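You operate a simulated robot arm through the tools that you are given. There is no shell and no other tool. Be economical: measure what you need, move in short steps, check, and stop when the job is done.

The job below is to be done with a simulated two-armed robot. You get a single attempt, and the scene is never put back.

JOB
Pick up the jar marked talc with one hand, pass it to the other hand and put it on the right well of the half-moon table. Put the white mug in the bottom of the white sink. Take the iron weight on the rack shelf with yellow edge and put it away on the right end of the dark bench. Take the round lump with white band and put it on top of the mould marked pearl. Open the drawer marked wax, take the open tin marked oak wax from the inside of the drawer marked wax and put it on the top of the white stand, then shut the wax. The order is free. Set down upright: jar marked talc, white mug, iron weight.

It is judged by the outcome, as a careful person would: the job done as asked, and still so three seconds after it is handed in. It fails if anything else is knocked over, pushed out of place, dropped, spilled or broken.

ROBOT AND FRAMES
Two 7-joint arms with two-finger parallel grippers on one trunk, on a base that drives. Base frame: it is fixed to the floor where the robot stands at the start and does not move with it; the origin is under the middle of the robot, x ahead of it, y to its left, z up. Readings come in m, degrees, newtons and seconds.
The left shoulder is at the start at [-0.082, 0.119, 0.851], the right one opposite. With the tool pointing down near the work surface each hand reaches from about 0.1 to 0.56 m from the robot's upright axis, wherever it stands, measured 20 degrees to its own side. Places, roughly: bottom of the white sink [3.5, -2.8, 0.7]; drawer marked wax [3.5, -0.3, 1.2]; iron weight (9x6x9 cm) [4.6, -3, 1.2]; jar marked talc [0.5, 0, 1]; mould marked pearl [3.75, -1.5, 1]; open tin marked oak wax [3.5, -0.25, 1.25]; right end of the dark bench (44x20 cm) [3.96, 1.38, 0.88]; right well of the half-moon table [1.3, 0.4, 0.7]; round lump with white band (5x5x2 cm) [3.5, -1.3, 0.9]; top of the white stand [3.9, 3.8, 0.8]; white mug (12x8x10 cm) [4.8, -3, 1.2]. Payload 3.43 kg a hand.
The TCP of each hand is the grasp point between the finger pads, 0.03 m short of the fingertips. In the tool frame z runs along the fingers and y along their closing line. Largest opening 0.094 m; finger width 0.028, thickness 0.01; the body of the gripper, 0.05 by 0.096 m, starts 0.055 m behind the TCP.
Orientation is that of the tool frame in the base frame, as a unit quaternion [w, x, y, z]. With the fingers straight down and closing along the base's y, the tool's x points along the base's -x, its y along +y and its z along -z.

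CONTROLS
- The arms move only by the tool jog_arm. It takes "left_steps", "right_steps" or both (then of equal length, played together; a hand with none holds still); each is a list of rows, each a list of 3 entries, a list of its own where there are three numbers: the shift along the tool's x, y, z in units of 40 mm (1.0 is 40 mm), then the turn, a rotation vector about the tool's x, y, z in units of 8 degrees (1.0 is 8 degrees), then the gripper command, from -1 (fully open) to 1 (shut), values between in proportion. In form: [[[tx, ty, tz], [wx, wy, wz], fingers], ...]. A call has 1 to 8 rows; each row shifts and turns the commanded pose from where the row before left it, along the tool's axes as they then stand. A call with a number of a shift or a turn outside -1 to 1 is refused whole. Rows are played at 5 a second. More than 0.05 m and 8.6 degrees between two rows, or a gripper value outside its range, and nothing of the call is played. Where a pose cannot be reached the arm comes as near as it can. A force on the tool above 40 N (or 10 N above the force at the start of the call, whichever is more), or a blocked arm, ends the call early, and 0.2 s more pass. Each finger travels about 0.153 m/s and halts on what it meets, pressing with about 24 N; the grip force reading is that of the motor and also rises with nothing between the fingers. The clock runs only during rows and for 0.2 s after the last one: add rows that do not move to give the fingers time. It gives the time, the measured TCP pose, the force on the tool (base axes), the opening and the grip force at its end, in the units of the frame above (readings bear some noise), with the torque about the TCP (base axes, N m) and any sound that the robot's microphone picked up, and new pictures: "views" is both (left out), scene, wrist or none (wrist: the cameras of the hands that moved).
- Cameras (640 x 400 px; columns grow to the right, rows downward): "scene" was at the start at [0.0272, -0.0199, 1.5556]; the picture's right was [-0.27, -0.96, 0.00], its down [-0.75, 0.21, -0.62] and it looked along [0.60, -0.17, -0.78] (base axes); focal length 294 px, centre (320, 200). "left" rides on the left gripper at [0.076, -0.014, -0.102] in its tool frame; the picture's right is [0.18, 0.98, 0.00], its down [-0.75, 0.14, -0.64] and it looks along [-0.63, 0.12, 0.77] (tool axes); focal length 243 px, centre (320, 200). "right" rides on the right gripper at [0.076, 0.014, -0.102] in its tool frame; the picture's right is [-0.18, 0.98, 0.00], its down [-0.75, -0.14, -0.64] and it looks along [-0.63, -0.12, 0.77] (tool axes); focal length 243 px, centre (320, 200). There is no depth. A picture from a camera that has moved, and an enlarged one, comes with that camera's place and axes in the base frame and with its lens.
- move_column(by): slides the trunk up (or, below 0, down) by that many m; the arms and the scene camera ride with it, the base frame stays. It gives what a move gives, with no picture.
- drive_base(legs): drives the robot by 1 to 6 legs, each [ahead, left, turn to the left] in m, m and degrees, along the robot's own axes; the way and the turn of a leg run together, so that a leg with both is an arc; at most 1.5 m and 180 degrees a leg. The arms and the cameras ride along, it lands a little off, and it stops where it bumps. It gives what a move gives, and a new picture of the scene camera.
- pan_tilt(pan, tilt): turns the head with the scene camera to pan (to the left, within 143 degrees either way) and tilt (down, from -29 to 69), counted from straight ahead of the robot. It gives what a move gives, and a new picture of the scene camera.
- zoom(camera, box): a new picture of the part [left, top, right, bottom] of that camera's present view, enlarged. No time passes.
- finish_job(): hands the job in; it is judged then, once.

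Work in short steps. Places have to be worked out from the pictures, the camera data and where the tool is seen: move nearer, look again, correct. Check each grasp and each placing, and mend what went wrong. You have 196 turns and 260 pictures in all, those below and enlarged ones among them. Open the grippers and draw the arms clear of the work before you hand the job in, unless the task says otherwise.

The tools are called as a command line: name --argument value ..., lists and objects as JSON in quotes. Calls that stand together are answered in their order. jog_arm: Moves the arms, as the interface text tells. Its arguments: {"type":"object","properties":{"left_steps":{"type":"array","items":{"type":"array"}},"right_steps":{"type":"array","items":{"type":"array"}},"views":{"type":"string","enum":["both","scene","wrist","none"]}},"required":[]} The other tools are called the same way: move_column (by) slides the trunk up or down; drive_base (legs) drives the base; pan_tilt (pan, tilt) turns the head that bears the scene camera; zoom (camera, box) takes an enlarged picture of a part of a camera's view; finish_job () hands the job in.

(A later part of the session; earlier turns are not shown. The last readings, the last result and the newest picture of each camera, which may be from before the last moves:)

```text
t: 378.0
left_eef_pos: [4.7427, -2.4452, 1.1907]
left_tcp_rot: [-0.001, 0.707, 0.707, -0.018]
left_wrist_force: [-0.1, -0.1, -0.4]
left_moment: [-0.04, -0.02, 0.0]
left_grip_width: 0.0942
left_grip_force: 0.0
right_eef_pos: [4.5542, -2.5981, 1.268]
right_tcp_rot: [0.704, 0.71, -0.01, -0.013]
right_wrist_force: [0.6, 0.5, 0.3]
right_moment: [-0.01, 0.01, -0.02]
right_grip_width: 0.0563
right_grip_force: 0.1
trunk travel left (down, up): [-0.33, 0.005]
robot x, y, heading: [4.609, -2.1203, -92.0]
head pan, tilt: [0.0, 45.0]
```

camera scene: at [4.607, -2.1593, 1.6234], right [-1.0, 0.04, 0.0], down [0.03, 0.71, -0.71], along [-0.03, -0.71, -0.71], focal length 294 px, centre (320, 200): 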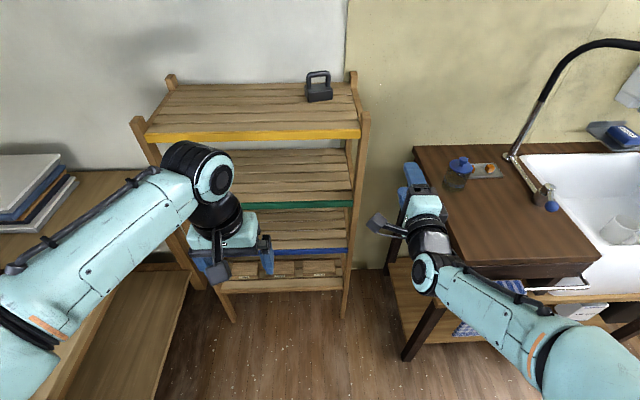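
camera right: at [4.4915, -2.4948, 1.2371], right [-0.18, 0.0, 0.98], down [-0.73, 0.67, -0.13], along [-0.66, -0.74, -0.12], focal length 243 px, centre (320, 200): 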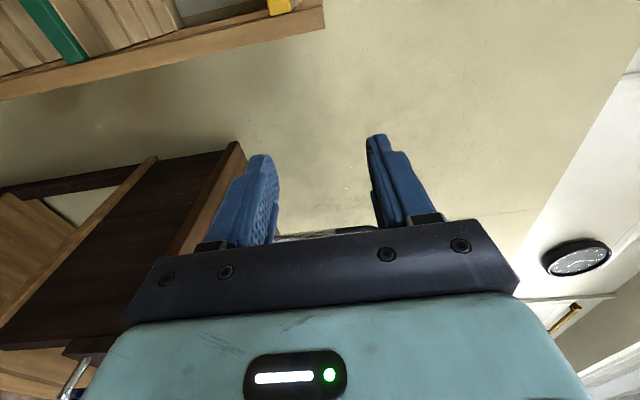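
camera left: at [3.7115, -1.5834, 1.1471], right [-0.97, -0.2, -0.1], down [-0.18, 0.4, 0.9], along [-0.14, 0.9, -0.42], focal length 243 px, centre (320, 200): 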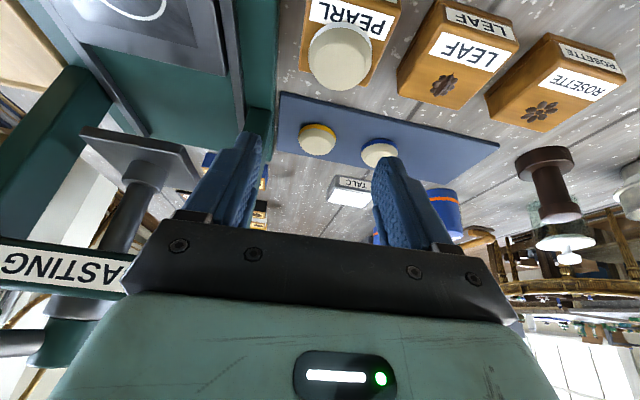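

Hand is at (4.554, -2.598, 1.268). I'll lift and retract the left hand, then drive 0.28 m forward with a 2° heading fix.

jog_arm --left_steps '[[[0.7, 0.2, -0.8], [0, 0, 0], -1], [[0.7, 0.2, -0.8], [0, 0, 0], -1], [[0.7, 0.2, -0.5], [0, 0, 0], -1]]' --views "none"

drive_base --legs '[[0.28, 0, 2]]'

zoom --camera "right" --box '[0, 0, 640, 400]'

```text
t: 378.8
left_eef_pos: [4.7697, -2.3587, 1.2722]
left_tcp_rot: [0.001, 0.707, 0.707, -0.019]
left_wrist_force: [-0.8, -0.2, -0.6]
left_moment: [-0.04, -0.03, 0.0]
left_grip_width: 0.094
left_grip_force: 0.1
right_eef_pos: [4.5537, -2.5973, 1.2684]
right_tcp_rot: [0.704, 0.71, -0.01, -0.014]
right_wrist_force: [0.5, 0.5, -0.9]
right_moment: [-0.02, 0.03, 0.0]
right_grip_width: 0.0563
right_grip_force: 0.2
trunk travel left (down, up): [-0.33, 0.005]
robot x, y, heading: [4.6127, -2.1242, -92.3]
head pan, tilt: [0.0, 45.0]
```

```text
t: 380.7
left_eef_pos: [4.7723, -2.6346, 1.2708]
left_tcp_rot: [0.0, 0.695, 0.719, -0.019]
left_wrist_force: [0.6, 0.0, -0.3]
left_moment: [0.02, 0.0, -0.01]
left_grip_width: 0.094
left_grip_force: 0.1
right_eef_pos: [4.5646, -2.8806, 1.2684]
right_tcp_rot: [0.704, 0.71, 0.002, -0.001]
right_wrist_force: [-0.3, 0.5, 0.0]
right_moment: [-0.01, 0.03, -0.01]
right_grip_width: 0.0564
right_grip_force: 0.1
trunk travel left (down, up): [-0.33, 0.005]
robot x, y, heading: [4.6061, -2.4064, -89.9]
head pan, tilt: [0.0, 45.0]
camera scene: at [4.6045, -2.4404, 1.6232], right [-1.0, 0.0, 0.0], down [0.0, 0.71, -0.71], along [0.0, -0.71, -0.71], focal length 294 px, centre (320, 200)
```

scene: 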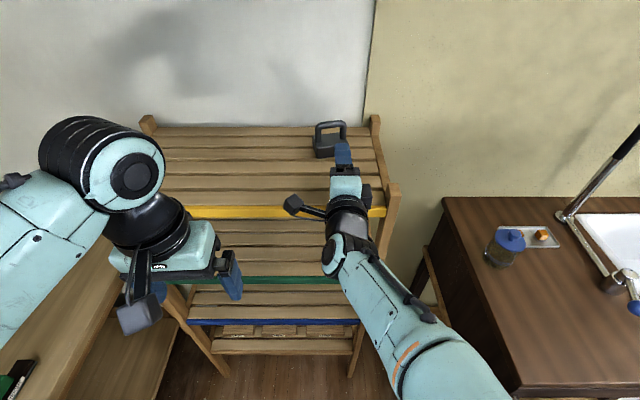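

```text
1.00 times, centred on (320, 200) of right (not enlarged: the box is as wide or as high as the picture)
camera zoom: at [4.6412, -2.7793, 1.2834], right [-0.18, -0.01, 0.98], down [-0.76, 0.64, -0.13], along [-0.63, -0.77, -0.12], focal length 243 px, centre (320, 200)
```

zoom: 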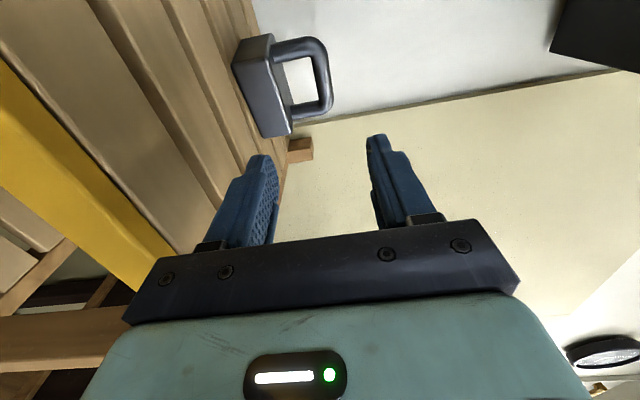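

The bar centre is at about (4.582, -3.05, 1.272) with a hole below it from z≈1.235 to 1.262. I'll narrow the opening to 40 mm, align to x=4.582 and z=1.273, and drive 0.09 m closer.

drive_base --legs '[[0.09, 0, 0]]'

jog_arm --right_steps '[[[0.4, 0.11, 0], [0, 0, 0], 0.15], [[0, 0, 0], [0, 0, 0], 0.15]]' --views "both"

```text
t: 381.8
left_eef_pos: [4.7727, -2.7252, 1.2714]
left_tcp_rot: [0.0, 0.695, 0.719, -0.018]
left_wrist_force: [0.3, -0.7, 0.0]
left_moment: [-0.01, -0.02, 0.03]
left_grip_width: 0.0941
left_grip_force: 0.0
right_eef_pos: [4.5641, -2.9712, 1.2678]
right_tcp_rot: [0.704, 0.71, 0.002, -0.002]
right_wrist_force: [0.4, 0.5, -0.2]
right_moment: [0.02, 0.0, -0.01]
right_grip_width: 0.0566
right_grip_force: 0.1
trunk travel left (down, up): [-0.33, 0.005]
robot x, y, heading: [4.6072, -2.4975, -89.7]
head pan, tilt: [0.0, 45.0]
camera scene: at [4.6044, -2.5303, 1.6231], right [-1.0, 0.0, 0.0], down [0.0, 0.71, -0.71], along [0.0, -0.71, -0.71], focal length 294 px, centre (320, 200)
```

scene: 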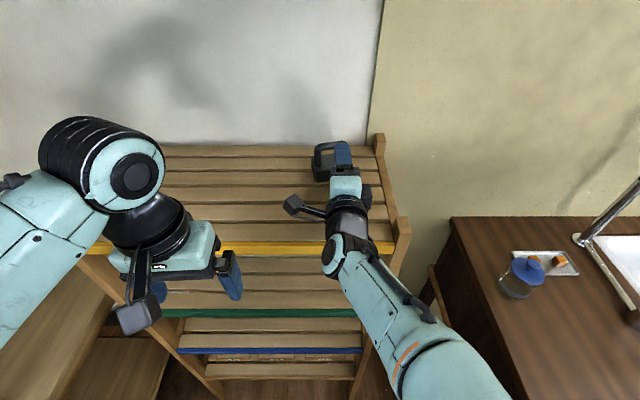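

```text
t: 382.4
left_eef_pos: [4.7707, -2.7261, 1.2723]
left_tcp_rot: [0.0, 0.696, 0.718, -0.02]
left_wrist_force: [-0.7, -0.6, -0.3]
left_moment: [0.0, -0.02, 0.01]
left_grip_width: 0.0941
left_grip_force: 0.0
right_eef_pos: [4.5806, -2.9724, 1.2721]
right_tcp_rot: [0.704, 0.71, 0.002, -0.001]
right_wrist_force: [0.5, -0.2, 0.0]
right_moment: [0.0, -0.03, 0.01]
right_grip_width: 0.04
right_grip_force: 0.1
trunk travel left (down, up): [-0.33, 0.005]
robot x, y, heading: [4.6052, -2.4921, -90.1]
head pan, tilt: [0.0, 45.0]
camera scene: at [4.6037, -2.5312, 1.6233], right [-1.0, 0.0, 0.0], down [0.0, 0.71, -0.71], along [0.0, -0.71, -0.71], focal length 294 px, centre (320, 200)
camera right: at [4.6561, -2.8699, 1.2878], right [-0.18, -0.01, 0.98], down [-0.76, 0.64, -0.13], along [-0.63, -0.77, -0.12], focal length 243 px, centre (320, 200)
```

scene: 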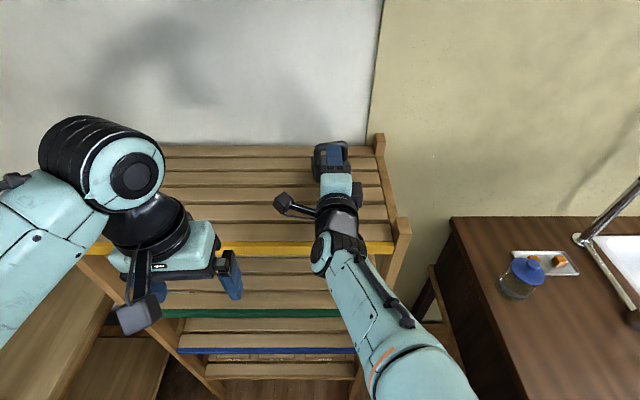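
right: 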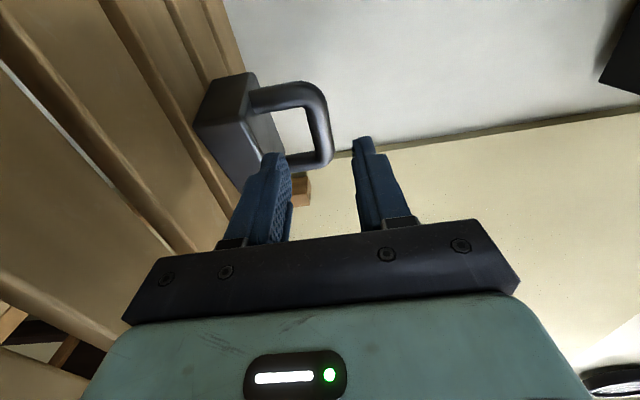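

Alignment is good: the lower finger is centred in the hole and the upper above the bar. Advancing 77 mm.

jog_arm --right_steps '[[[0.03, 0, 0.5], [0, 0, 0], 0.15], [[0, 0, 0.5], [0, 0, 0], 0.15], [[0, 0, 0.5], [0, 0, 0], 0.15], [[0, 0, 0.4], [0, 0, 0], 0.15]]' --views "wrist"

```text
t: 383.4
left_eef_pos: [4.7718, -2.7265, 1.2704]
left_tcp_rot: [0.001, 0.696, 0.718, -0.019]
left_wrist_force: [0.0, 0.7, -1.0]
left_moment: [0.0, -0.02, -0.01]
left_grip_width: 0.0938
left_grip_force: 0.1
right_eef_pos: [4.5802, -3.0507, 1.2721]
right_tcp_rot: [0.704, 0.71, 0.002, 0.0]
right_wrist_force: [-1.3, -0.2, 0.1]
right_moment: [-0.01, 0.0, 0.01]
right_grip_width: 0.0399
right_grip_force: 0.0
trunk travel left (down, up): [-0.33, 0.005]
robot x, y, heading: [4.607, -2.4937, -89.9]
head pan, tilt: [0.0, 45.0]
camera right: at [4.6573, -2.9467, 1.2864], right [-0.18, -0.01, 0.98], down [-0.76, 0.64, -0.13], along [-0.63, -0.77, -0.12], focal length 243 px, centre (320, 200)
```

right: 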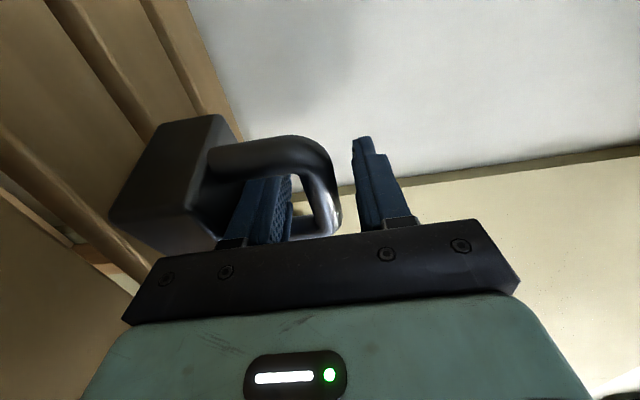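

The lower finger is through the loop. Closing on the bar and lifting a little.

jog_arm --right_steps '[[[0, 0, 0], [0, 0, 0], 1], [[0, 0, 0], [0, 0, 0], 1], [[0, 0, 0], [0, 0, 0], 1], [[0, 0.3, 0], [0, 0, 0], 1], [[0, 0.4, 0], [0, 0, 0], 1], [[0, 0, 0], [0, 0, 0], 1]]' --views "wrist"

```text
t: 384.8
left_eef_pos: [4.7719, -2.7267, 1.2718]
left_tcp_rot: [0.0, 0.696, 0.718, -0.018]
left_wrist_force: [-0.2, 0.2, 0.1]
left_moment: [0.0, -0.04, -0.01]
left_grip_width: 0.0938
left_grip_force: 0.0
right_eef_pos: [4.5801, -3.0501, 1.2997]
right_tcp_rot: [0.703, 0.711, 0.002, -0.002]
right_wrist_force: [-0.5, 0.0, -10.8]
right_moment: [-0.06, 0.0, 0.0]
right_grip_width: 0.0205
right_grip_force: 24.3
trunk travel left (down, up): [-0.33, 0.005]
robot x, y, heading: [4.6118, -2.4973, -90.0]
head pan, tilt: [0.0, 45.0]
camera right: at [4.6575, -2.9471, 1.3144], right [-0.18, -0.01, 0.98], down [-0.76, 0.64, -0.13], along [-0.63, -0.77, -0.12], focal length 243 px, centre (320, 200)
```

right: 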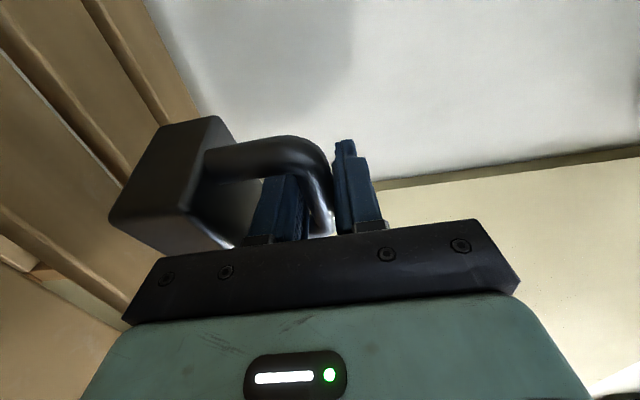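

The weight hangs securely and level (−10.8 N). I'll raise it slightly, back out and drive round the west side to the dark bench.

jog_arm --right_steps '[[[0, 0.5, 0], [0, 0, 0], 1]]' --views "none"

drive_base --legs '[[-0.43, 0, 0], [0, 0, -90], [1.4, 0, 0], [0.65, 0, 0]]'

```text
t: 385.2
left_eef_pos: [4.7717, -2.7259, 1.2714]
left_tcp_rot: [0.0, 0.695, 0.719, -0.019]
left_wrist_force: [0.4, -0.7, -0.4]
left_moment: [0.01, 0.05, 0.0]
left_grip_width: 0.0941
left_grip_force: 0.1
right_eef_pos: [4.5812, -3.0493, 1.3197]
right_tcp_rot: [0.703, 0.711, 0.003, -0.001]
right_wrist_force: [0.9, 0.0, -10.1]
right_moment: [-0.1, 0.02, 0.0]
right_grip_width: 0.0204
right_grip_force: 24.0
trunk travel left (down, up): [-0.33, 0.005]
robot x, y, heading: [4.6088, -2.4901, -90.3]
head pan, tilt: [0.0, 45.0]
```

```text
t: 401.5
left_eef_pos: [2.3217, -2.236, 1.2721]
left_tcp_rot: [-0.013, 1.0, 0.014, -0.013]
left_wrist_force: [0.1, -1.0, 0.2]
left_moment: [0.02, -0.01, -0.01]
left_grip_width: 0.094
left_grip_force: 0.1
right_eef_pos: [1.9984, -2.044, 1.3199]
right_tcp_rot: [-0.496, -0.502, 0.503, 0.5]
right_wrist_force: [1.0, 0.3, -10.6]
right_moment: [-0.02, 0.1, 0.03]
right_grip_width: 0.0204
right_grip_force: 23.6
trunk travel left (down, up): [-0.33, 0.005]
robot x, y, heading: [2.5507, -2.073, 179.6]
head pan, tilt: [0.0, 45.0]
camera scene: at [2.5144, -2.0711, 1.6232], right [0.01, 1.0, 0.0], down [0.71, -0.01, -0.71], along [-0.71, 0.01, -0.71], focal length 294 px, centre (320, 200)
```

scene: 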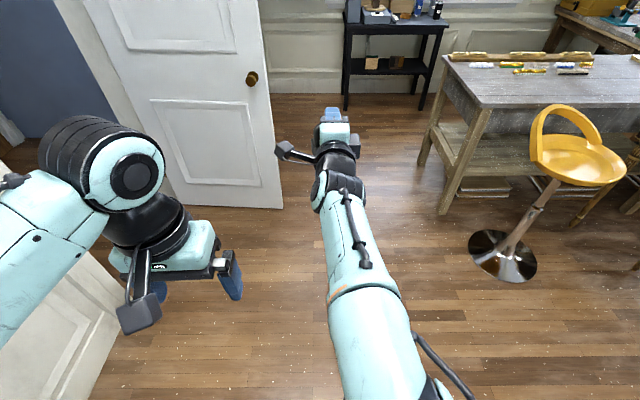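

On track. Turn to +y, drive north past the bench, and turn to +x.

drive_base --legs '[[0, 0, -89.6], [1.4, 0, 0], [1.3, 0, 0], [0, 0, -90]]'

```text
t: 422.4
left_eef_pos: [2.7653, 0.8484, 1.2718]
left_tcp_rot: [0.015, -0.037, 0.999, -0.013]
left_wrist_force: [-0.9, 1.2, 0.6]
left_moment: [0.0, -0.03, 0.0]
left_grip_width: 0.094
left_grip_force: 0.0
right_eef_pos: [3.0946, 0.6699, 1.3185]
right_tcp_rot: [0.489, 0.49, 0.514, 0.506]
right_wrist_force: [-0.3, 0.9, -9.7]
right_moment: [-0.02, -0.02, 0.03]
right_grip_width: 0.0204
right_grip_force: 23.7
trunk travel left (down, up): [-0.33, 0.005]
robot x, y, heading: [2.5412, 0.6722, 2.3]
head pan, tilt: [0.0, 45.0]
camera scene: at [2.5765, 0.6748, 1.6233], right [0.04, -1.0, 0.0], down [-0.71, -0.03, -0.71], along [0.71, 0.03, -0.71], focal length 294 px, centre (320, 200)
```

scene: 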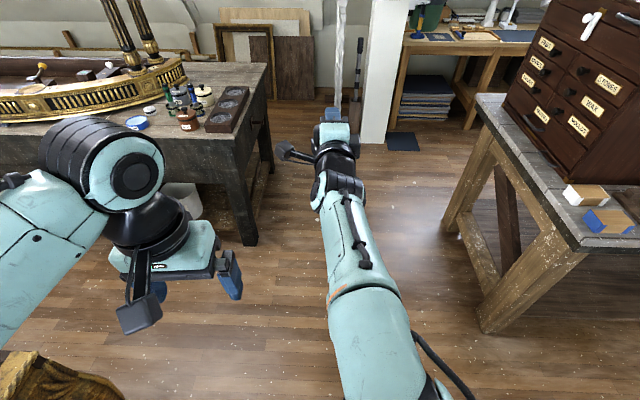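

The dark bench's right end is in view; zooming to find the free spot.

zoom --camera "scene" --box '[110, 50, 290, 160]'

```text
3.56 times, centred on (200, 105) of scene
camera zoom: at [2.5765, 0.6748, 1.6233], right [0.04, -1.0, 0.0], down [-0.71, -0.03, -0.71], along [0.71, 0.03, -0.71], focal length 1045 px, centre (747, 538)
```

zoom: 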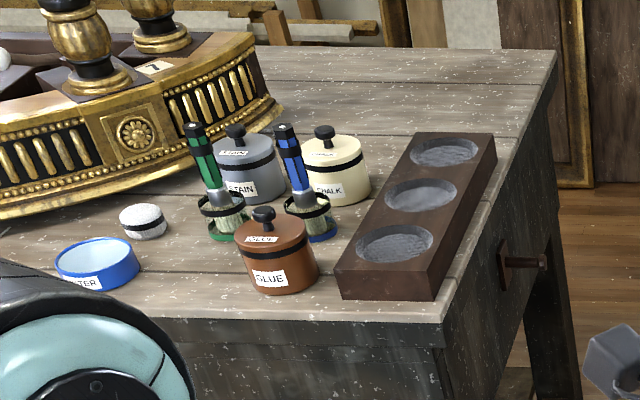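

The bench end has a tray (x 3.75–4.14, y 1.13–1.26) and jars (GLUE, CHALK, STAIN, brushes). A clear spot within the right end is about (4.13, 1.37), behind CHALK. I'll approach it from the south facing +y with the hand pitched 15° to clear the tray.

drive_base --legs '[[1.0, -0.02, -2.3], [0.62, 0, 0], [0, 0, 90]]'

pan_tilt --pan 5 --tilt 45

```text
t: 434.6
left_eef_pos: [4.0063, 0.8805, 1.272]
left_tcp_rot: [-0.019, 0.716, -0.698, 0.0]
left_wrist_force: [-0.8, 0.6, 0.3]
left_moment: [0.04, -0.02, 0.0]
left_grip_width: 0.094
left_grip_force: 0.1
right_eef_pos: [4.1971, 1.2019, 1.3189]
right_tcp_rot: [0.004, 0.0, 0.711, 0.703]
right_wrist_force: [0.1, 0.2, -10.7]
right_moment: [0.08, -0.01, 0.03]
right_grip_width: 0.0202
right_grip_force: 23.9
trunk travel left (down, up): [-0.33, 0.005]
robot x, y, heading: [4.1698, 0.6437, 89.3]
head pan, tilt: [0.0, 45.0]
camera scene: at [4.1688, 0.6858, 1.6233], right [1.0, -0.01, 0.0], down [-0.01, -0.71, -0.71], along [0.01, 0.71, -0.71], focal length 294 px, centre (320, 200)
```

scene: 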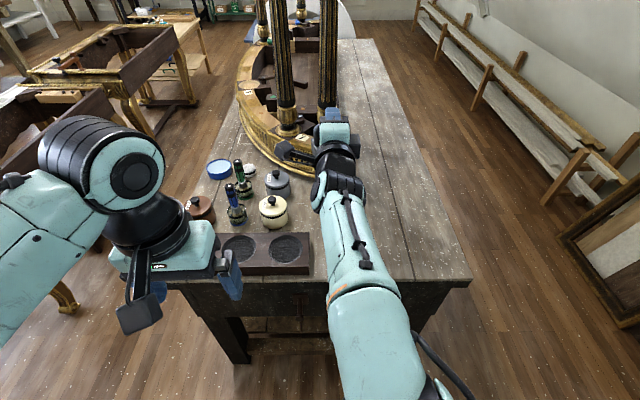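

```text
t: 435.2
left_eef_pos: [4.0058, 0.8816, 1.2718]
left_tcp_rot: [-0.019, 0.716, -0.698, 0.0]
left_wrist_force: [-0.9, 0.8, -0.1]
left_moment: [-0.01, 0.02, 0.0]
left_grip_width: 0.0939
left_grip_force: 0.0
right_eef_pos: [4.1983, 1.2017, 1.3176]
right_tcp_rot: [0.004, 0.0, 0.712, 0.702]
right_wrist_force: [0.1, 0.1, -10.6]
right_moment: [0.03, -0.01, 0.06]
right_grip_width: 0.0201
right_grip_force: 23.8
trunk travel left (down, up): [-0.33, 0.005]
robot x, y, heading: [4.1721, 0.6453, 89.5]
head pan, tilt: [5.0, 45.0]
camera scene: at [4.1617, 0.6855, 1.6233], right [1.0, 0.08, 0.0], down [0.06, -0.71, -0.71], along [-0.06, 0.7, -0.71], focal length 294 px, centre (320, 200)
```

scene: 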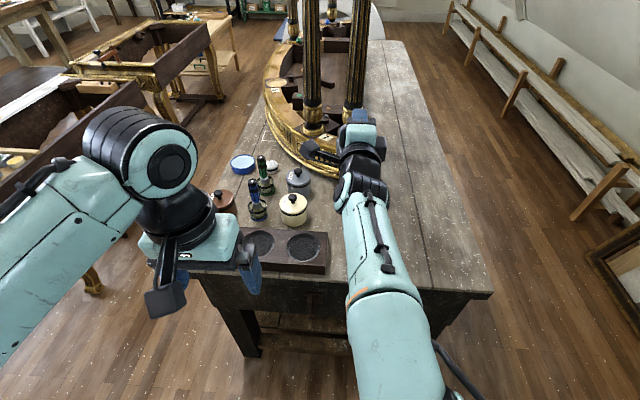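

There is plenty of free bench right of the jars. I'll drive 0.12 m closer, pitch the hand 15° down, and move over (4.14, 1.37).

drive_base --legs '[[0.12, 0, 0.5]]'

jog_arm --right_steps '[[[0.5, 0, 0.3], [0.9, 0, 0], 1], [[0.5, 0, 0.3], [0.9, 0, 0], 1], [[0.4, 0, 0.3], [0, 0, 0], 1], [[0, -0.5, 0.15], [0, 0, 0], 1]]' --views "both"

```text
t: 436.5
left_eef_pos: [4.0042, 0.9959, 1.2721]
left_tcp_rot: [-0.019, 0.719, -0.695, -0.001]
left_wrist_force: [-0.5, 0.2, 0.4]
left_moment: [-0.01, 0.04, 0.01]
left_grip_width: 0.0941
left_grip_force: 0.0
right_eef_pos: [4.1941, 1.3204, 1.3179]
right_tcp_rot: [0.0, -0.004, 0.71, 0.704]
right_wrist_force: [0.4, 0.6, -10.3]
right_moment: [0.03, 0.0, 0.0]
right_grip_width: 0.0204
right_grip_force: 24.0
trunk travel left (down, up): [-0.33, 0.005]
robot x, y, heading: [4.1736, 0.7653, 90.1]
head pan, tilt: [5.0, 45.0]
camera scene: at [4.1617, 0.8029, 1.623], right [1.0, 0.09, 0.0], down [0.06, -0.7, -0.71], along [-0.06, 0.7, -0.71], focal length 294 px, centre (320, 200)
```

scene: 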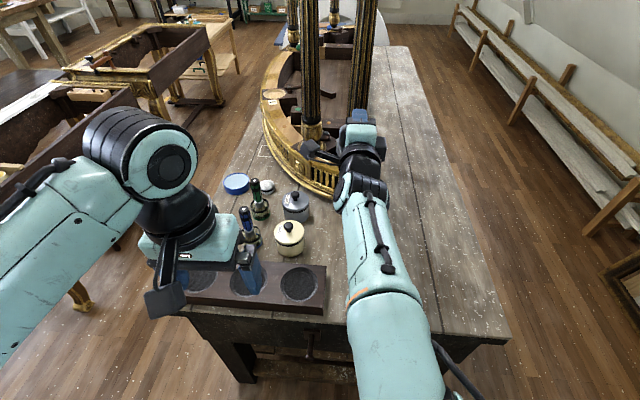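

```text
t: 437.5
left_eef_pos: [4.0032, 0.9976, 1.2723]
left_tcp_rot: [-0.019, 0.719, -0.695, -0.001]
left_wrist_force: [-0.1, -0.1, -0.6]
left_moment: [0.04, -0.01, -0.04]
left_grip_width: 0.0941
left_grip_force: 0.0
right_eef_pos: [4.1373, 1.3561, 1.294]
right_tcp_rot: [0.0, -0.004, 0.794, 0.608]
right_wrist_force: [-0.1, -0.6, -10.0]
right_moment: [0.11, 0.0, -0.01]
right_grip_width: 0.0203
right_grip_force: 24.0
trunk travel left (down, up): [-0.33, 0.005]
robot x, y, heading: [4.1706, 0.7672, 90.0]
head pan, tilt: [5.0, 45.0]
camera scene: at [4.1616, 0.8036, 1.6233], right [1.0, 0.09, 0.0], down [0.06, -0.7, -0.71], along [-0.06, 0.7, -0.71], focal length 294 px, centre (320, 200)
camera right: at [4.0622, 1.2612, 1.3336], right [0.18, 0.26, 0.95], down [0.76, -0.65, 0.03], along [0.63, 0.71, -0.31], focal length 243 px, centre (320, 200)
```

scene: 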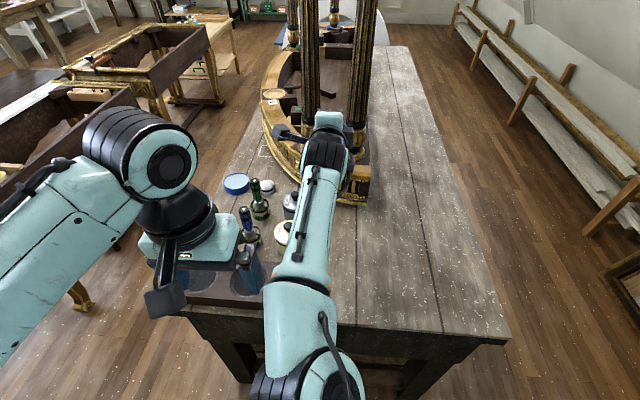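
right: 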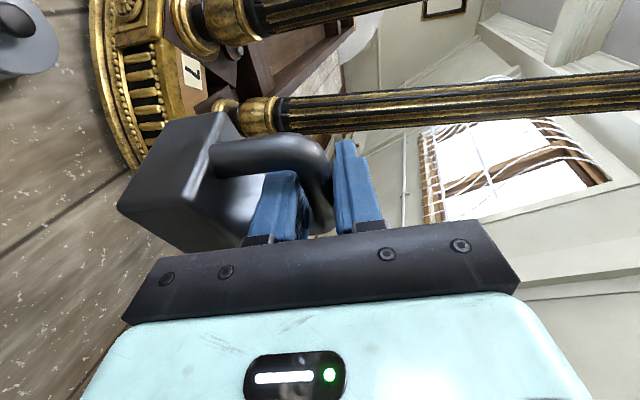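

Aligned. Moving 3 cm forward and descending 20 cm.

jog_arm --right_steps '[[[0, -0.93, 0.4], [0, 0, 0], 1], [[0, -0.93, 0.4], [0, 0, 0], 1], [[0, -0.93, 0.4], [0, 0, 0], 1], [[0, -0.93, 0.4], [0, 0, 0], 1], [[0, -0.93, 0.4], [0, 0, 0], 1]]' --views "both"

```text
t: 438.7
left_eef_pos: [4.0031, 0.9978, 1.2719]
left_tcp_rot: [-0.018, 0.719, -0.695, 0.0]
left_wrist_force: [0.4, 0.5, 0.4]
left_moment: [0.02, 0.0, -0.02]
left_grip_width: 0.0938
left_grip_force: 0.1
right_eef_pos: [4.1379, 1.388, 1.0925]
right_tcp_rot: [0.0, -0.003, 0.794, 0.608]
right_wrist_force: [1.1, 0.6, -10.0]
right_moment: [0.11, 0.0, 0.01]
right_grip_width: 0.0204
right_grip_force: 23.6
trunk travel left (down, up): [-0.33, 0.005]
robot x, y, heading: [4.1715, 0.7656, 90.3]
head pan, tilt: [5.0, 45.0]
camera scene: at [4.1613, 0.805, 1.6233], right [1.0, 0.09, 0.0], down [0.06, -0.71, -0.71], along [-0.06, 0.7, -0.71], focal length 294 px, centre (320, 200)
camera right: at [4.0621, 1.2923, 1.1328], right [0.18, 0.26, 0.95], down [0.76, -0.65, 0.03], along [0.63, 0.71, -0.31], focal length 243 px, centre (320, 200)
```

scene: 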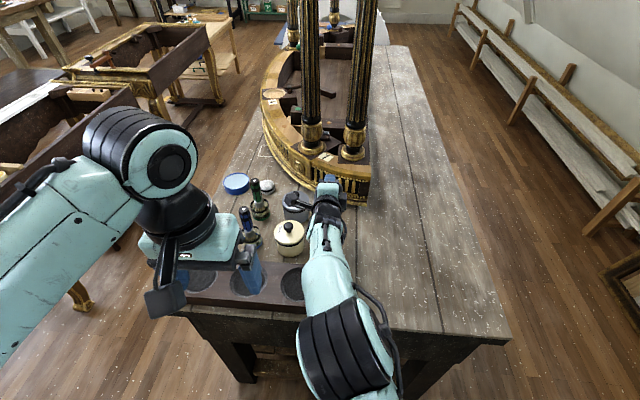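
right: 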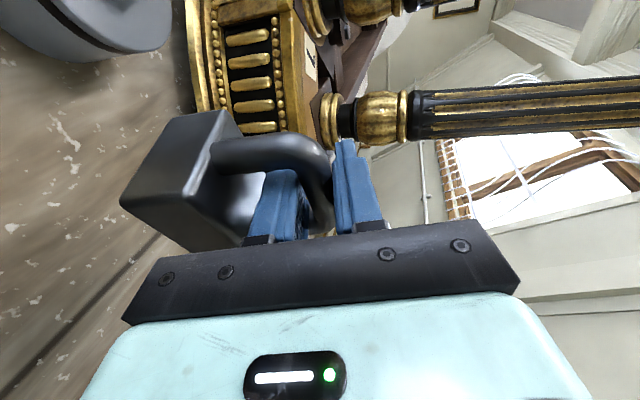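

The hand's camera would pass close to the CHALK jar, so I'll move 3 cm back and 1 cm right, then descend 9 cm.

jog_arm --right_steps '[[[-0.25, -0.19, -0.73], [0, 0, 0], 1], [[0, -0.72, 0.19], [0, 0, 0], 1], [[0, -0.72, 0.19], [0, 0, 0], 1], [[0, -0.72, 0.19], [0, 0, 0], 1]]' --views "both"

```text
t: 439.7
left_eef_pos: [4.003, 0.9972, 1.2717]
left_tcp_rot: [-0.019, 0.719, -0.695, -0.001]
left_wrist_force: [-0.1, -0.7, 0.2]
left_moment: [0.01, -0.01, -0.01]
left_grip_width: 0.0939
left_grip_force: 0.0
right_eef_pos: [4.1474, 1.3547, 1.0021]
right_tcp_rot: [-0.001, -0.004, 0.793, 0.609]
right_wrist_force: [-0.4, 0.0, -9.4]
right_moment: [0.04, -0.04, -0.03]
right_grip_width: 0.0204
right_grip_force: 23.2
trunk travel left (down, up): [-0.33, 0.005]
robot x, y, heading: [4.1714, 0.7665, 89.9]
head pan, tilt: [5.0, 45.0]
camera scene: at [4.1615, 0.8043, 1.6233], right [1.0, 0.09, 0.0], down [0.06, -0.7, -0.71], along [-0.06, 0.7, -0.71], focal length 294 px, centre (320, 200)
camera right: at [4.0721, 1.2591, 1.0432], right [0.18, 0.26, 0.95], down [0.76, -0.65, 0.03], along [0.63, 0.71, -0.31], focal length 243 px, centre (320, 200)
```

scene: 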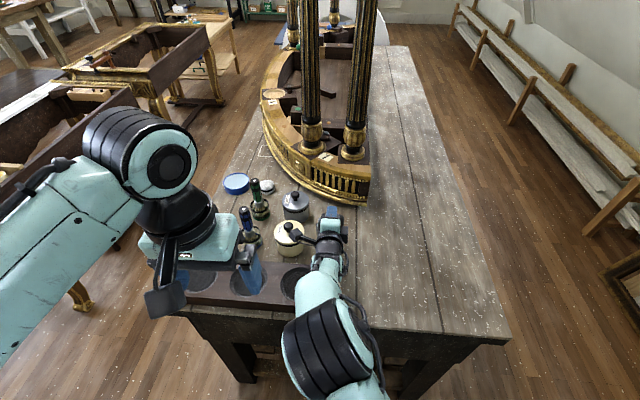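
right: 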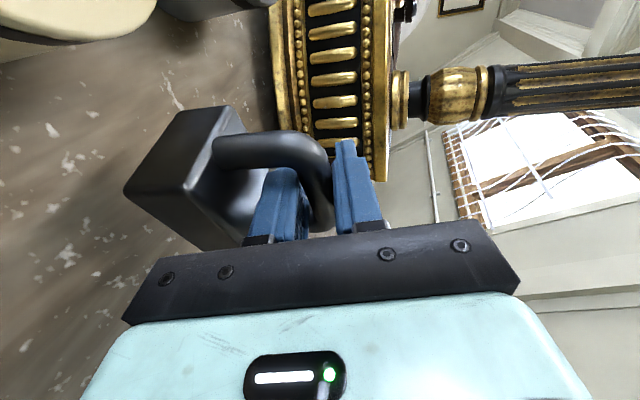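

Zooming to check the clearance between the hand's camera, CHALK and the tray.

zoom --camera "scene" --box '[230, 170, 400, 310]'

```text
2.86 times, centred on (315, 240) of scene
camera zoom: at [4.1615, 0.8043, 1.6233], right [1.0, 0.09, 0.0], down [0.06, -0.7, -0.71], along [-0.06, 0.7, -0.71], focal length 839 px, centre (334, 86)
```

zoom: 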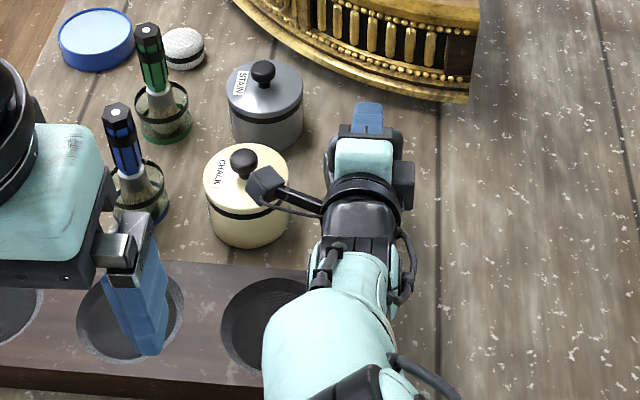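

I'll shift 8 mm right and 12 mm back for margin, then descend in small steps.

jog_arm --right_steps '[[[-0.2, -0.08, -0.29], [0, 0, 0], 1], [[0, -0.36, 0.1], [0, 0, 0], 1], [[0, -0.24, 0.065], [0, 0, 0], 1]]' --views "none"

jog_arm --right_steps '[[[0, -0.12, 0.03], [0, 0, 0], 1], [[0, -0.12, 0.03], [0, 0, 0], 1]]' --views "wrist"

```text
t: 440.5
left_eef_pos: [4.004, 0.9971, 1.2718]
left_tcp_rot: [-0.019, 0.719, -0.694, -0.001]
left_wrist_force: [-0.3, -0.7, 0.0]
left_moment: [0.0, 0.01, 0.01]
left_grip_width: 0.0942
left_grip_force: 0.0
right_eef_pos: [4.1566, 1.343, 0.9782]
right_tcp_rot: [0.0, -0.003, 0.794, 0.607]
right_wrist_force: [-0.5, -0.1, -10.6]
right_moment: [0.1, -0.01, 0.01]
right_grip_width: 0.0203
right_grip_force: 23.8
trunk travel left (down, up): [-0.33, 0.005]
robot x, y, heading: [4.1721, 0.7644, 90.2]
head pan, tilt: [5.0, 45.0]
```

```text
t: 441.1
left_eef_pos: [4.0039, 0.9975, 1.2719]
left_tcp_rot: [-0.019, 0.719, -0.694, -0.001]
left_wrist_force: [0.1, -0.1, 0.0]
left_moment: [0.01, 0.01, -0.01]
left_grip_width: 0.0941
left_grip_force: 0.1
right_eef_pos: [4.1571, 1.3424, 0.968]
right_tcp_rot: [0.001, -0.004, 0.793, 0.609]
right_wrist_force: [-0.2, -0.8, -10.5]
right_moment: [0.1, 0.02, -0.02]
right_grip_width: 0.0204
right_grip_force: 24.0
trunk travel left (down, up): [-0.33, 0.005]
robot x, y, heading: [4.1686, 0.7661, 90.2]
head pan, tilt: [5.0, 45.0]
camera right: at [4.0824, 1.2469, 1.0075], right [0.18, 0.26, 0.95], down [0.76, -0.65, 0.03], along [0.63, 0.71, -0.31], focal length 243 px, centre (320, 200)
```

right: 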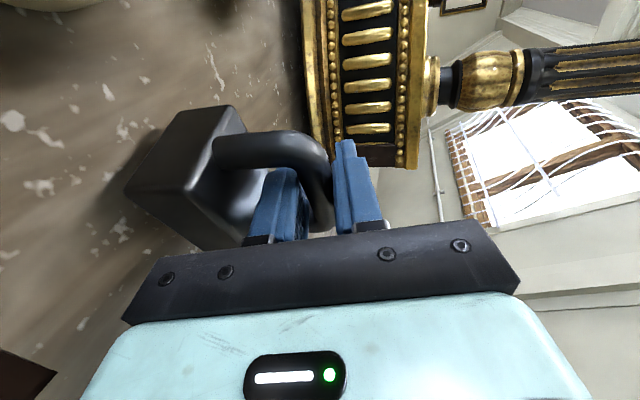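

jog_arm --right_steps '[[[0, -0.1, 0.03], [0, 0, 0], 1], [[0, -0.1, 0.03], [0, 0, 0], 1]]' --views "none"

jog_arm --right_steps '[[[0, -0.1, 0.03], [0, 0, 0], 1], [[0, -0.1, 0.03], [0, 0, 0], 1]]' --views "wrist"

```text
t: 441.7
left_eef_pos: [4.0024, 0.9975, 1.272]
left_tcp_rot: [-0.02, 0.719, -0.695, -0.001]
left_wrist_force: [-0.3, 1.6, 0.4]
left_moment: [0.0, -0.01, -0.02]
left_grip_width: 0.0942
left_grip_force: 0.1
right_eef_pos: [4.1593, 1.3434, 0.9598]
right_tcp_rot: [0.001, -0.003, 0.794, 0.608]
right_wrist_force: [0.3, -0.1, -10.3]
right_moment: [0.09, 0.0, 0.01]
right_grip_width: 0.0205
right_grip_force: 24.0
trunk travel left (down, up): [-0.33, 0.005]
robot x, y, heading: [4.1703, 0.7662, 90.3]
head pan, tilt: [5.0, 45.0]
```

```text
t: 442.3
left_eef_pos: [4.004, 0.997, 1.2726]
left_tcp_rot: [-0.019, 0.719, -0.695, -0.001]
left_wrist_force: [-0.6, 0.2, -0.3]
left_moment: [0.02, 0.02, 0.05]
left_grip_width: 0.094
left_grip_force: 0.1
right_eef_pos: [4.1585, 1.3434, 0.9551]
right_tcp_rot: [-0.001, -0.003, 0.791, 0.611]
right_wrist_force: [0.1, -2.3, -0.4]
right_moment: [0.12, -0.33, -0.11]
right_grip_width: 0.0204
right_grip_force: 24.0
trunk travel left (down, up): [-0.33, 0.005]
robot x, y, heading: [4.1726, 0.764, 90.0]
head pan, tilt: [5.0, 45.0]
camera right: at [4.082, 1.2471, 0.9944], right [0.18, 0.25, 0.95], down [0.76, -0.65, 0.03], along [0.63, 0.71, -0.31], focal length 243 px, centre (320, 200)
```

right: 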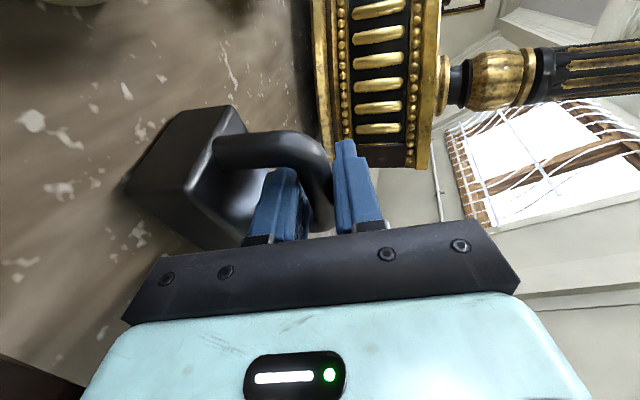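

The bench now carries the weight. I'll open gradually so it settles flat.

jog_arm --right_steps '[[[0, 0, 0], [0, 0, 0], 0.56], [[0, 0, 0], [0, 0, 0], 0.48], [[0, 0, 0], [0, 0, 0], 0.4], [[0, 0, 0], [0, 0, 0], 0.32], [[0, 0, 0], [0, 0, 0], 0.24], [[0, 0, 0], [0, 0, 0], 0.16], [[0, 0, 0], [0, 0, 0], 0.16]]' --views "wrist"

```text
t: 443.9
left_eef_pos: [4.0043, 0.9961, 1.2715]
left_tcp_rot: [-0.019, 0.719, -0.694, -0.001]
left_wrist_force: [-0.4, 0.8, 0.4]
left_moment: [0.02, -0.02, 0.02]
left_grip_width: 0.0941
left_grip_force: 0.0
right_eef_pos: [4.156, 1.3423, 0.9527]
right_tcp_rot: [0.001, -0.003, 0.793, 0.609]
right_wrist_force: [0.1, 0.6, -0.2]
right_moment: [-0.01, -0.01, -0.02]
right_grip_width: 0.0396
right_grip_force: 0.1
trunk travel left (down, up): [-0.33, 0.005]
robot x, y, heading: [4.173, 0.7652, 90.1]
head pan, tilt: [5.0, 45.0]
camera right: at [4.0821, 1.2469, 0.9924], right [0.18, 0.26, 0.95], down [0.76, -0.65, 0.03], along [0.63, 0.71, -0.31], focal length 243 px, centre (320, 200)
```

right: 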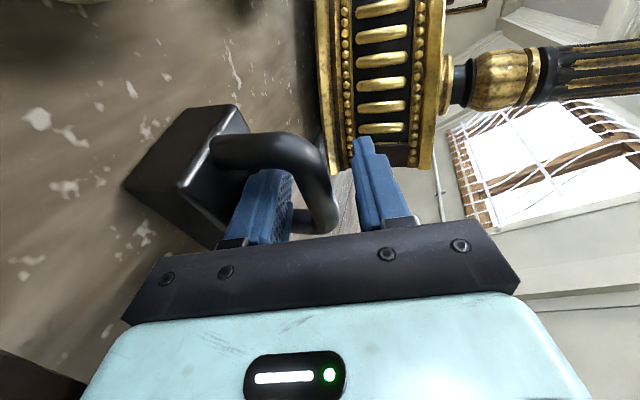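

No forces remain. Withdrawing straight back along the fingers.

jog_arm --right_steps '[[[0, 0, -0.4], [0, 0, 0], 0.16], [[0, 0, -0.5], [0, 0, 0], 0.16], [[0, 0, -0.6], [0, 0, 0], 0.16], [[0, 0, -0.8], [0, 0, 0], 0.16]]' --views "both"

```text
t: 444.9
left_eef_pos: [4.004, 0.9953, 1.2717]
left_tcp_rot: [-0.019, 0.719, -0.695, -0.001]
left_wrist_force: [0.4, -0.1, 0.7]
left_moment: [0.0, -0.03, 0.05]
left_grip_width: 0.0942
left_grip_force: 0.1
right_eef_pos: [4.1583, 1.2522, 0.9762]
right_tcp_rot: [0.0, -0.003, 0.794, 0.608]
right_wrist_force: [0.3, -1.0, 1.0]
right_moment: [-0.01, 0.01, 0.02]
right_grip_width: 0.0396
right_grip_force: 0.0
trunk travel left (down, up): [-0.33, 0.005]
robot x, y, heading: [4.1713, 0.7687, 90.1]
head pan, tilt: [5.0, 45.0]
camera scene: at [4.1617, 0.8019, 1.6233], right [1.0, 0.09, 0.0], down [0.06, -0.7, -0.71], along [-0.06, 0.7, -0.71], focal length 294 px, centre (320, 200)
camera right: at [4.0832, 1.1562, 1.0155], right [0.18, 0.25, 0.95], down [0.76, -0.65, 0.03], along [0.63, 0.71, -0.31], focal length 243 px, centre (320, 200)
```

scene: 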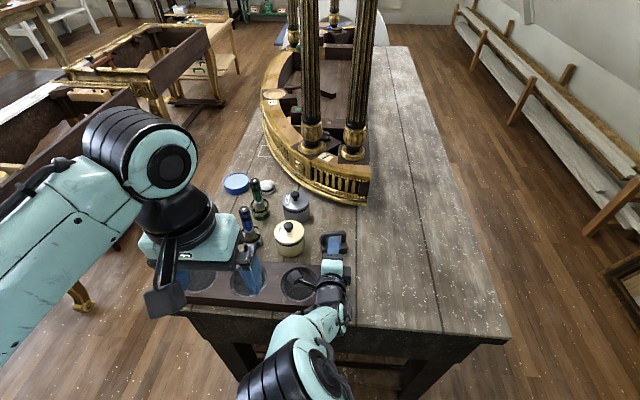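
right: 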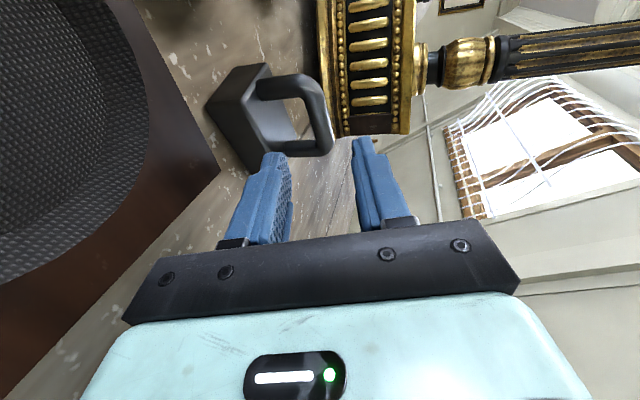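

The weight stands freely. I'll raise the hand clear, drive back and take a final look.

jog_arm --right_steps '[[[0, 0.7, -0.5], [0, 0, 0], 0.16], [[0, 0.8, -0.3], [0, 0, 0], 0.16], [[0, 0.8, -0.2], [0, 0, 0], -1], [[0, 0.8, 0], [0, 0, 0], -1]]' --views "none"

drive_base --legs '[[-0.2, 0, 0]]'

zoom --camera "scene" --box '[180, 120, 400, 260]'

```text
t: 445.9
left_eef_pos: [4.0041, 0.9967, 1.2723]
left_tcp_rot: [-0.02, 0.719, -0.694, -0.001]
left_wrist_force: [0.4, -0.2, 0.2]
left_moment: [0.0, -0.01, 0.0]
left_grip_width: 0.0941
left_grip_force: 0.0
right_eef_pos: [4.1572, 1.2476, 1.1051]
right_tcp_rot: [0.0, -0.004, 0.794, 0.608]
right_wrist_force: [0.1, 0.5, -0.2]
right_moment: [0.03, 0.01, -0.01]
right_grip_width: 0.094
right_grip_force: 0.1
trunk travel left (down, up): [-0.33, 0.005]
robot x, y, heading: [4.1686, 0.7682, 90.3]
head pan, tilt: [5.0, 45.0]
```

```text
t: 447.5
left_eef_pos: [4.0039, 0.8015, 1.2727]
left_tcp_rot: [-0.019, 0.719, -0.695, -0.001]
left_wrist_force: [0.0, -0.1, -0.5]
left_moment: [0.03, -0.06, 0.0]
left_grip_width: 0.0937
left_grip_force: 0.1
right_eef_pos: [4.1581, 1.0525, 1.1047]
right_tcp_rot: [0.002, -0.002, 0.794, 0.608]
right_wrist_force: [0.1, -0.3, -0.1]
right_moment: [0.05, -0.01, -0.02]
right_grip_width: 0.0942
right_grip_force: 0.0
trunk travel left (down, up): [-0.33, 0.005]
robot x, y, heading: [4.1685, 0.5698, 90.1]
head pan, tilt: [5.0, 45.0]
camera scene: at [4.1618, 0.6065, 1.6236], right [1.0, 0.09, 0.0], down [0.06, -0.7, -0.71], along [-0.06, 0.7, -0.71], focal length 294 px, centre (320, 200)
```

scene: 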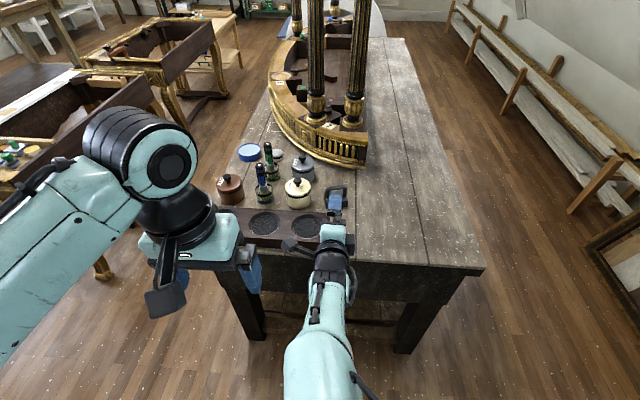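

```text
2.86 times, centred on (290, 190) of scene
camera zoom: at [4.1618, 0.6065, 1.6236], right [1.0, 0.09, 0.0], down [0.06, -0.7, -0.71], along [-0.06, 0.7, -0.71], focal length 839 px, centre (406, 229)
```

zoom: 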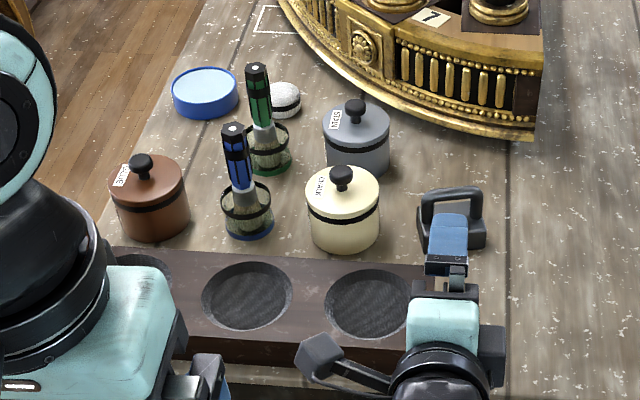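

I notice a faint white outline drawn on the bench near the gold frame, so I'll zoom in to see whether it marks the intended area.

zoom --camera "scene" --box '[225, 120, 345, 195]'

zoom --camera "scene" --box '[320, 30, 500, 290]'

```text
5.33 times, centred on (285, 158) of scene
camera zoom: at [4.1618, 0.6065, 1.6236], right [1.0, 0.09, 0.0], down [0.06, -0.7, -0.71], along [-0.06, 0.7, -0.71], focal length 1567 px, centre (507, 427)
```

zoom: 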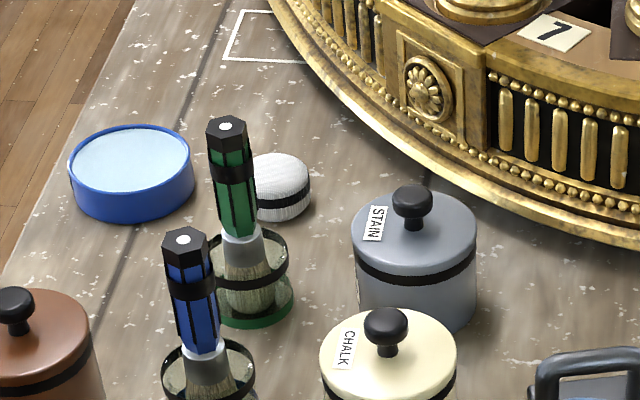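

```text
1.54 times, centred on (410, 160) of scene
camera zoom: at [4.1618, 0.6065, 1.6236], right [1.0, 0.09, 0.0], down [0.06, -0.7, -0.71], along [-0.06, 0.7, -0.71], focal length 452 px, centre (182, 262)
```

zoom: 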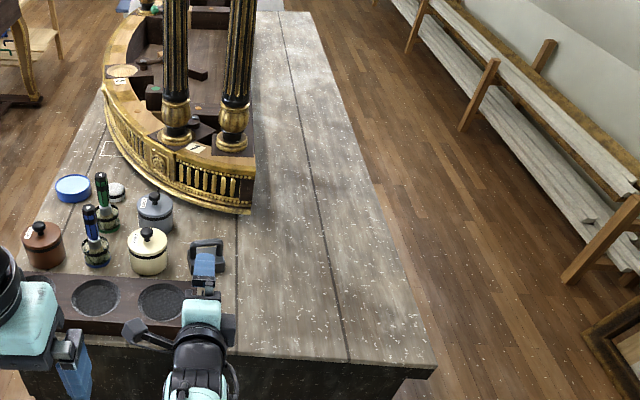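

That outline is just a footprint mark further along the bench, not the target. To place the weight more surely within the right-end area, I'll nudge it about 2 cm to the left with closed fingertips. First, position to its right side.

jog_arm --right_steps '[[[-0.95, 0, 0], [0, 0, 0], 1], [[-1.0, 0, 0], [0, 0, 0], 1], [[0, 0, 0], [0, 0, 0], 1]]' --views "none"

drive_base --legs '[[0.2, 0, 0]]'

```text
t: 448.3
left_eef_pos: [4.0033, 0.8005, 1.272]
left_tcp_rot: [-0.02, 0.718, -0.696, 0.0]
left_wrist_force: [0.2, -0.9, -0.2]
left_moment: [-0.04, -0.02, 0.03]
left_grip_width: 0.094
left_grip_force: 0.0
right_eef_pos: [4.2353, 1.0527, 1.1057]
right_tcp_rot: [0.001, -0.002, 0.793, 0.609]
right_wrist_force: [0.5, 0.0, 0.2]
right_moment: [-0.02, 0.03, 0.02]
right_grip_width: 0.0
right_grip_force: 23.8
trunk travel left (down, up): [-0.33, 0.005]
robot x, y, heading: [4.172, 0.5691, 90.0]
head pan, tilt: [5.0, 45.0]
```

```text
t: 449.9
left_eef_pos: [4.0047, 1.0034, 1.2717]
left_tcp_rot: [-0.018, 0.718, -0.696, -0.001]
left_wrist_force: [-0.5, 0.1, -0.4]
left_moment: [-0.01, 0.0, -0.04]
left_grip_width: 0.0938
left_grip_force: 0.1
right_eef_pos: [4.2345, 1.2551, 1.1052]
right_tcp_rot: [0.001, -0.003, 0.793, 0.609]
right_wrist_force: [-0.5, 0.2, 0.2]
right_moment: [0.02, 0.01, 0.0]
right_grip_width: 0.0
right_grip_force: 24.0
trunk travel left (down, up): [-0.33, 0.005]
robot x, y, heading: [4.1694, 0.7717, 89.9]
head pan, tilt: [5.0, 45.0]
camera scene: at [4.162, 0.8097, 1.6231], right [1.0, 0.09, 0.0], down [0.06, -0.7, -0.71], along [-0.06, 0.7, -0.71], focal length 294 px, centre (320, 200)
```

scene: 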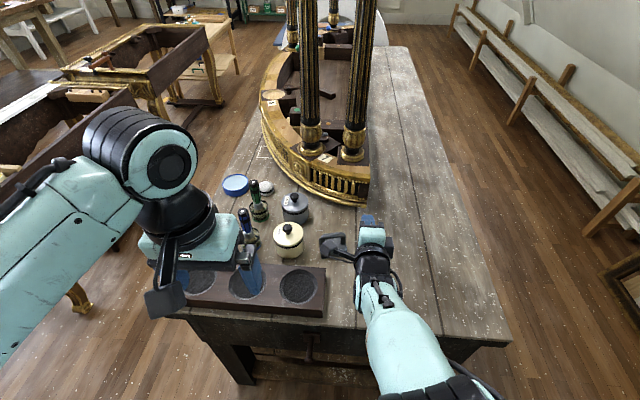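

Descending beside the weight (about 2 cm to its right).

jog_arm --right_steps '[[[0, -0.83, 0.39], [0, 0, 0], 1], [[0, -0.83, 0.39], [0, 0, 0], 1], [[0, -0.83, 0.39], [0, 0, 0], 1], [[0, -0.83, 0.39], [0, 0, 0], 1], [[0, -0.7, 0.35], [0, 0, 0], 1]]' --views "both"

```text
t: 451.1
left_eef_pos: [4.0034, 1.0051, 1.2716]
left_tcp_rot: [-0.019, 0.718, -0.695, -0.002]
left_wrist_force: [-0.8, -0.2, 0.9]
left_moment: [0.0, 0.0, 0.0]
left_grip_width: 0.0941
left_grip_force: 0.1
right_eef_pos: [4.2368, 1.2866, 0.9311]
right_tcp_rot: [0.001, -0.002, 0.793, 0.609]
right_wrist_force: [0.2, 0.1, 0.0]
right_moment: [-0.02, 0.02, 0.01]
right_grip_width: 0.0
right_grip_force: 24.0
trunk travel left (down, up): [-0.33, 0.005]
robot x, y, heading: [4.1714, 0.7738, 90.1]
head pan, tilt: [5.0, 45.0]
camera scene: at [4.1619, 0.8106, 1.6233], right [1.0, 0.09, 0.0], down [0.06, -0.7, -0.71], along [-0.06, 0.7, -0.71], focal length 294 px, centre (320, 200)
camera right: at [4.161, 1.1916, 0.9716], right [0.18, 0.25, 0.95], down [0.76, -0.65, 0.03], along [0.63, 0.71, -0.31], focal length 243 px, centre (320, 200)
```

scene: 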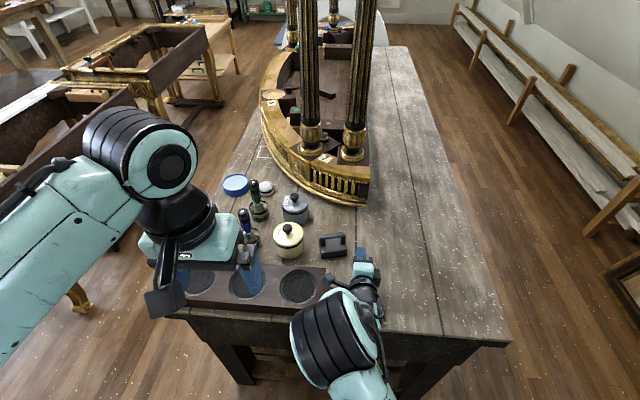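
right: 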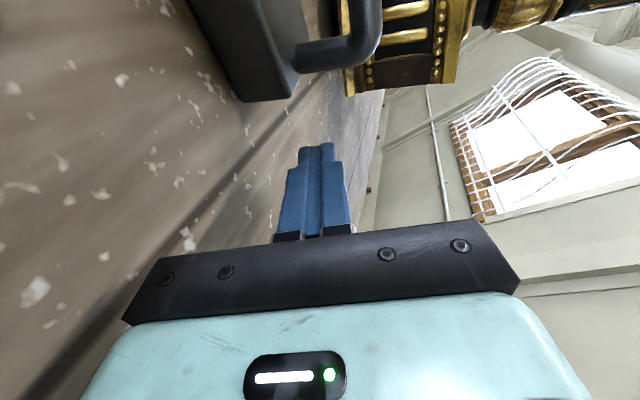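

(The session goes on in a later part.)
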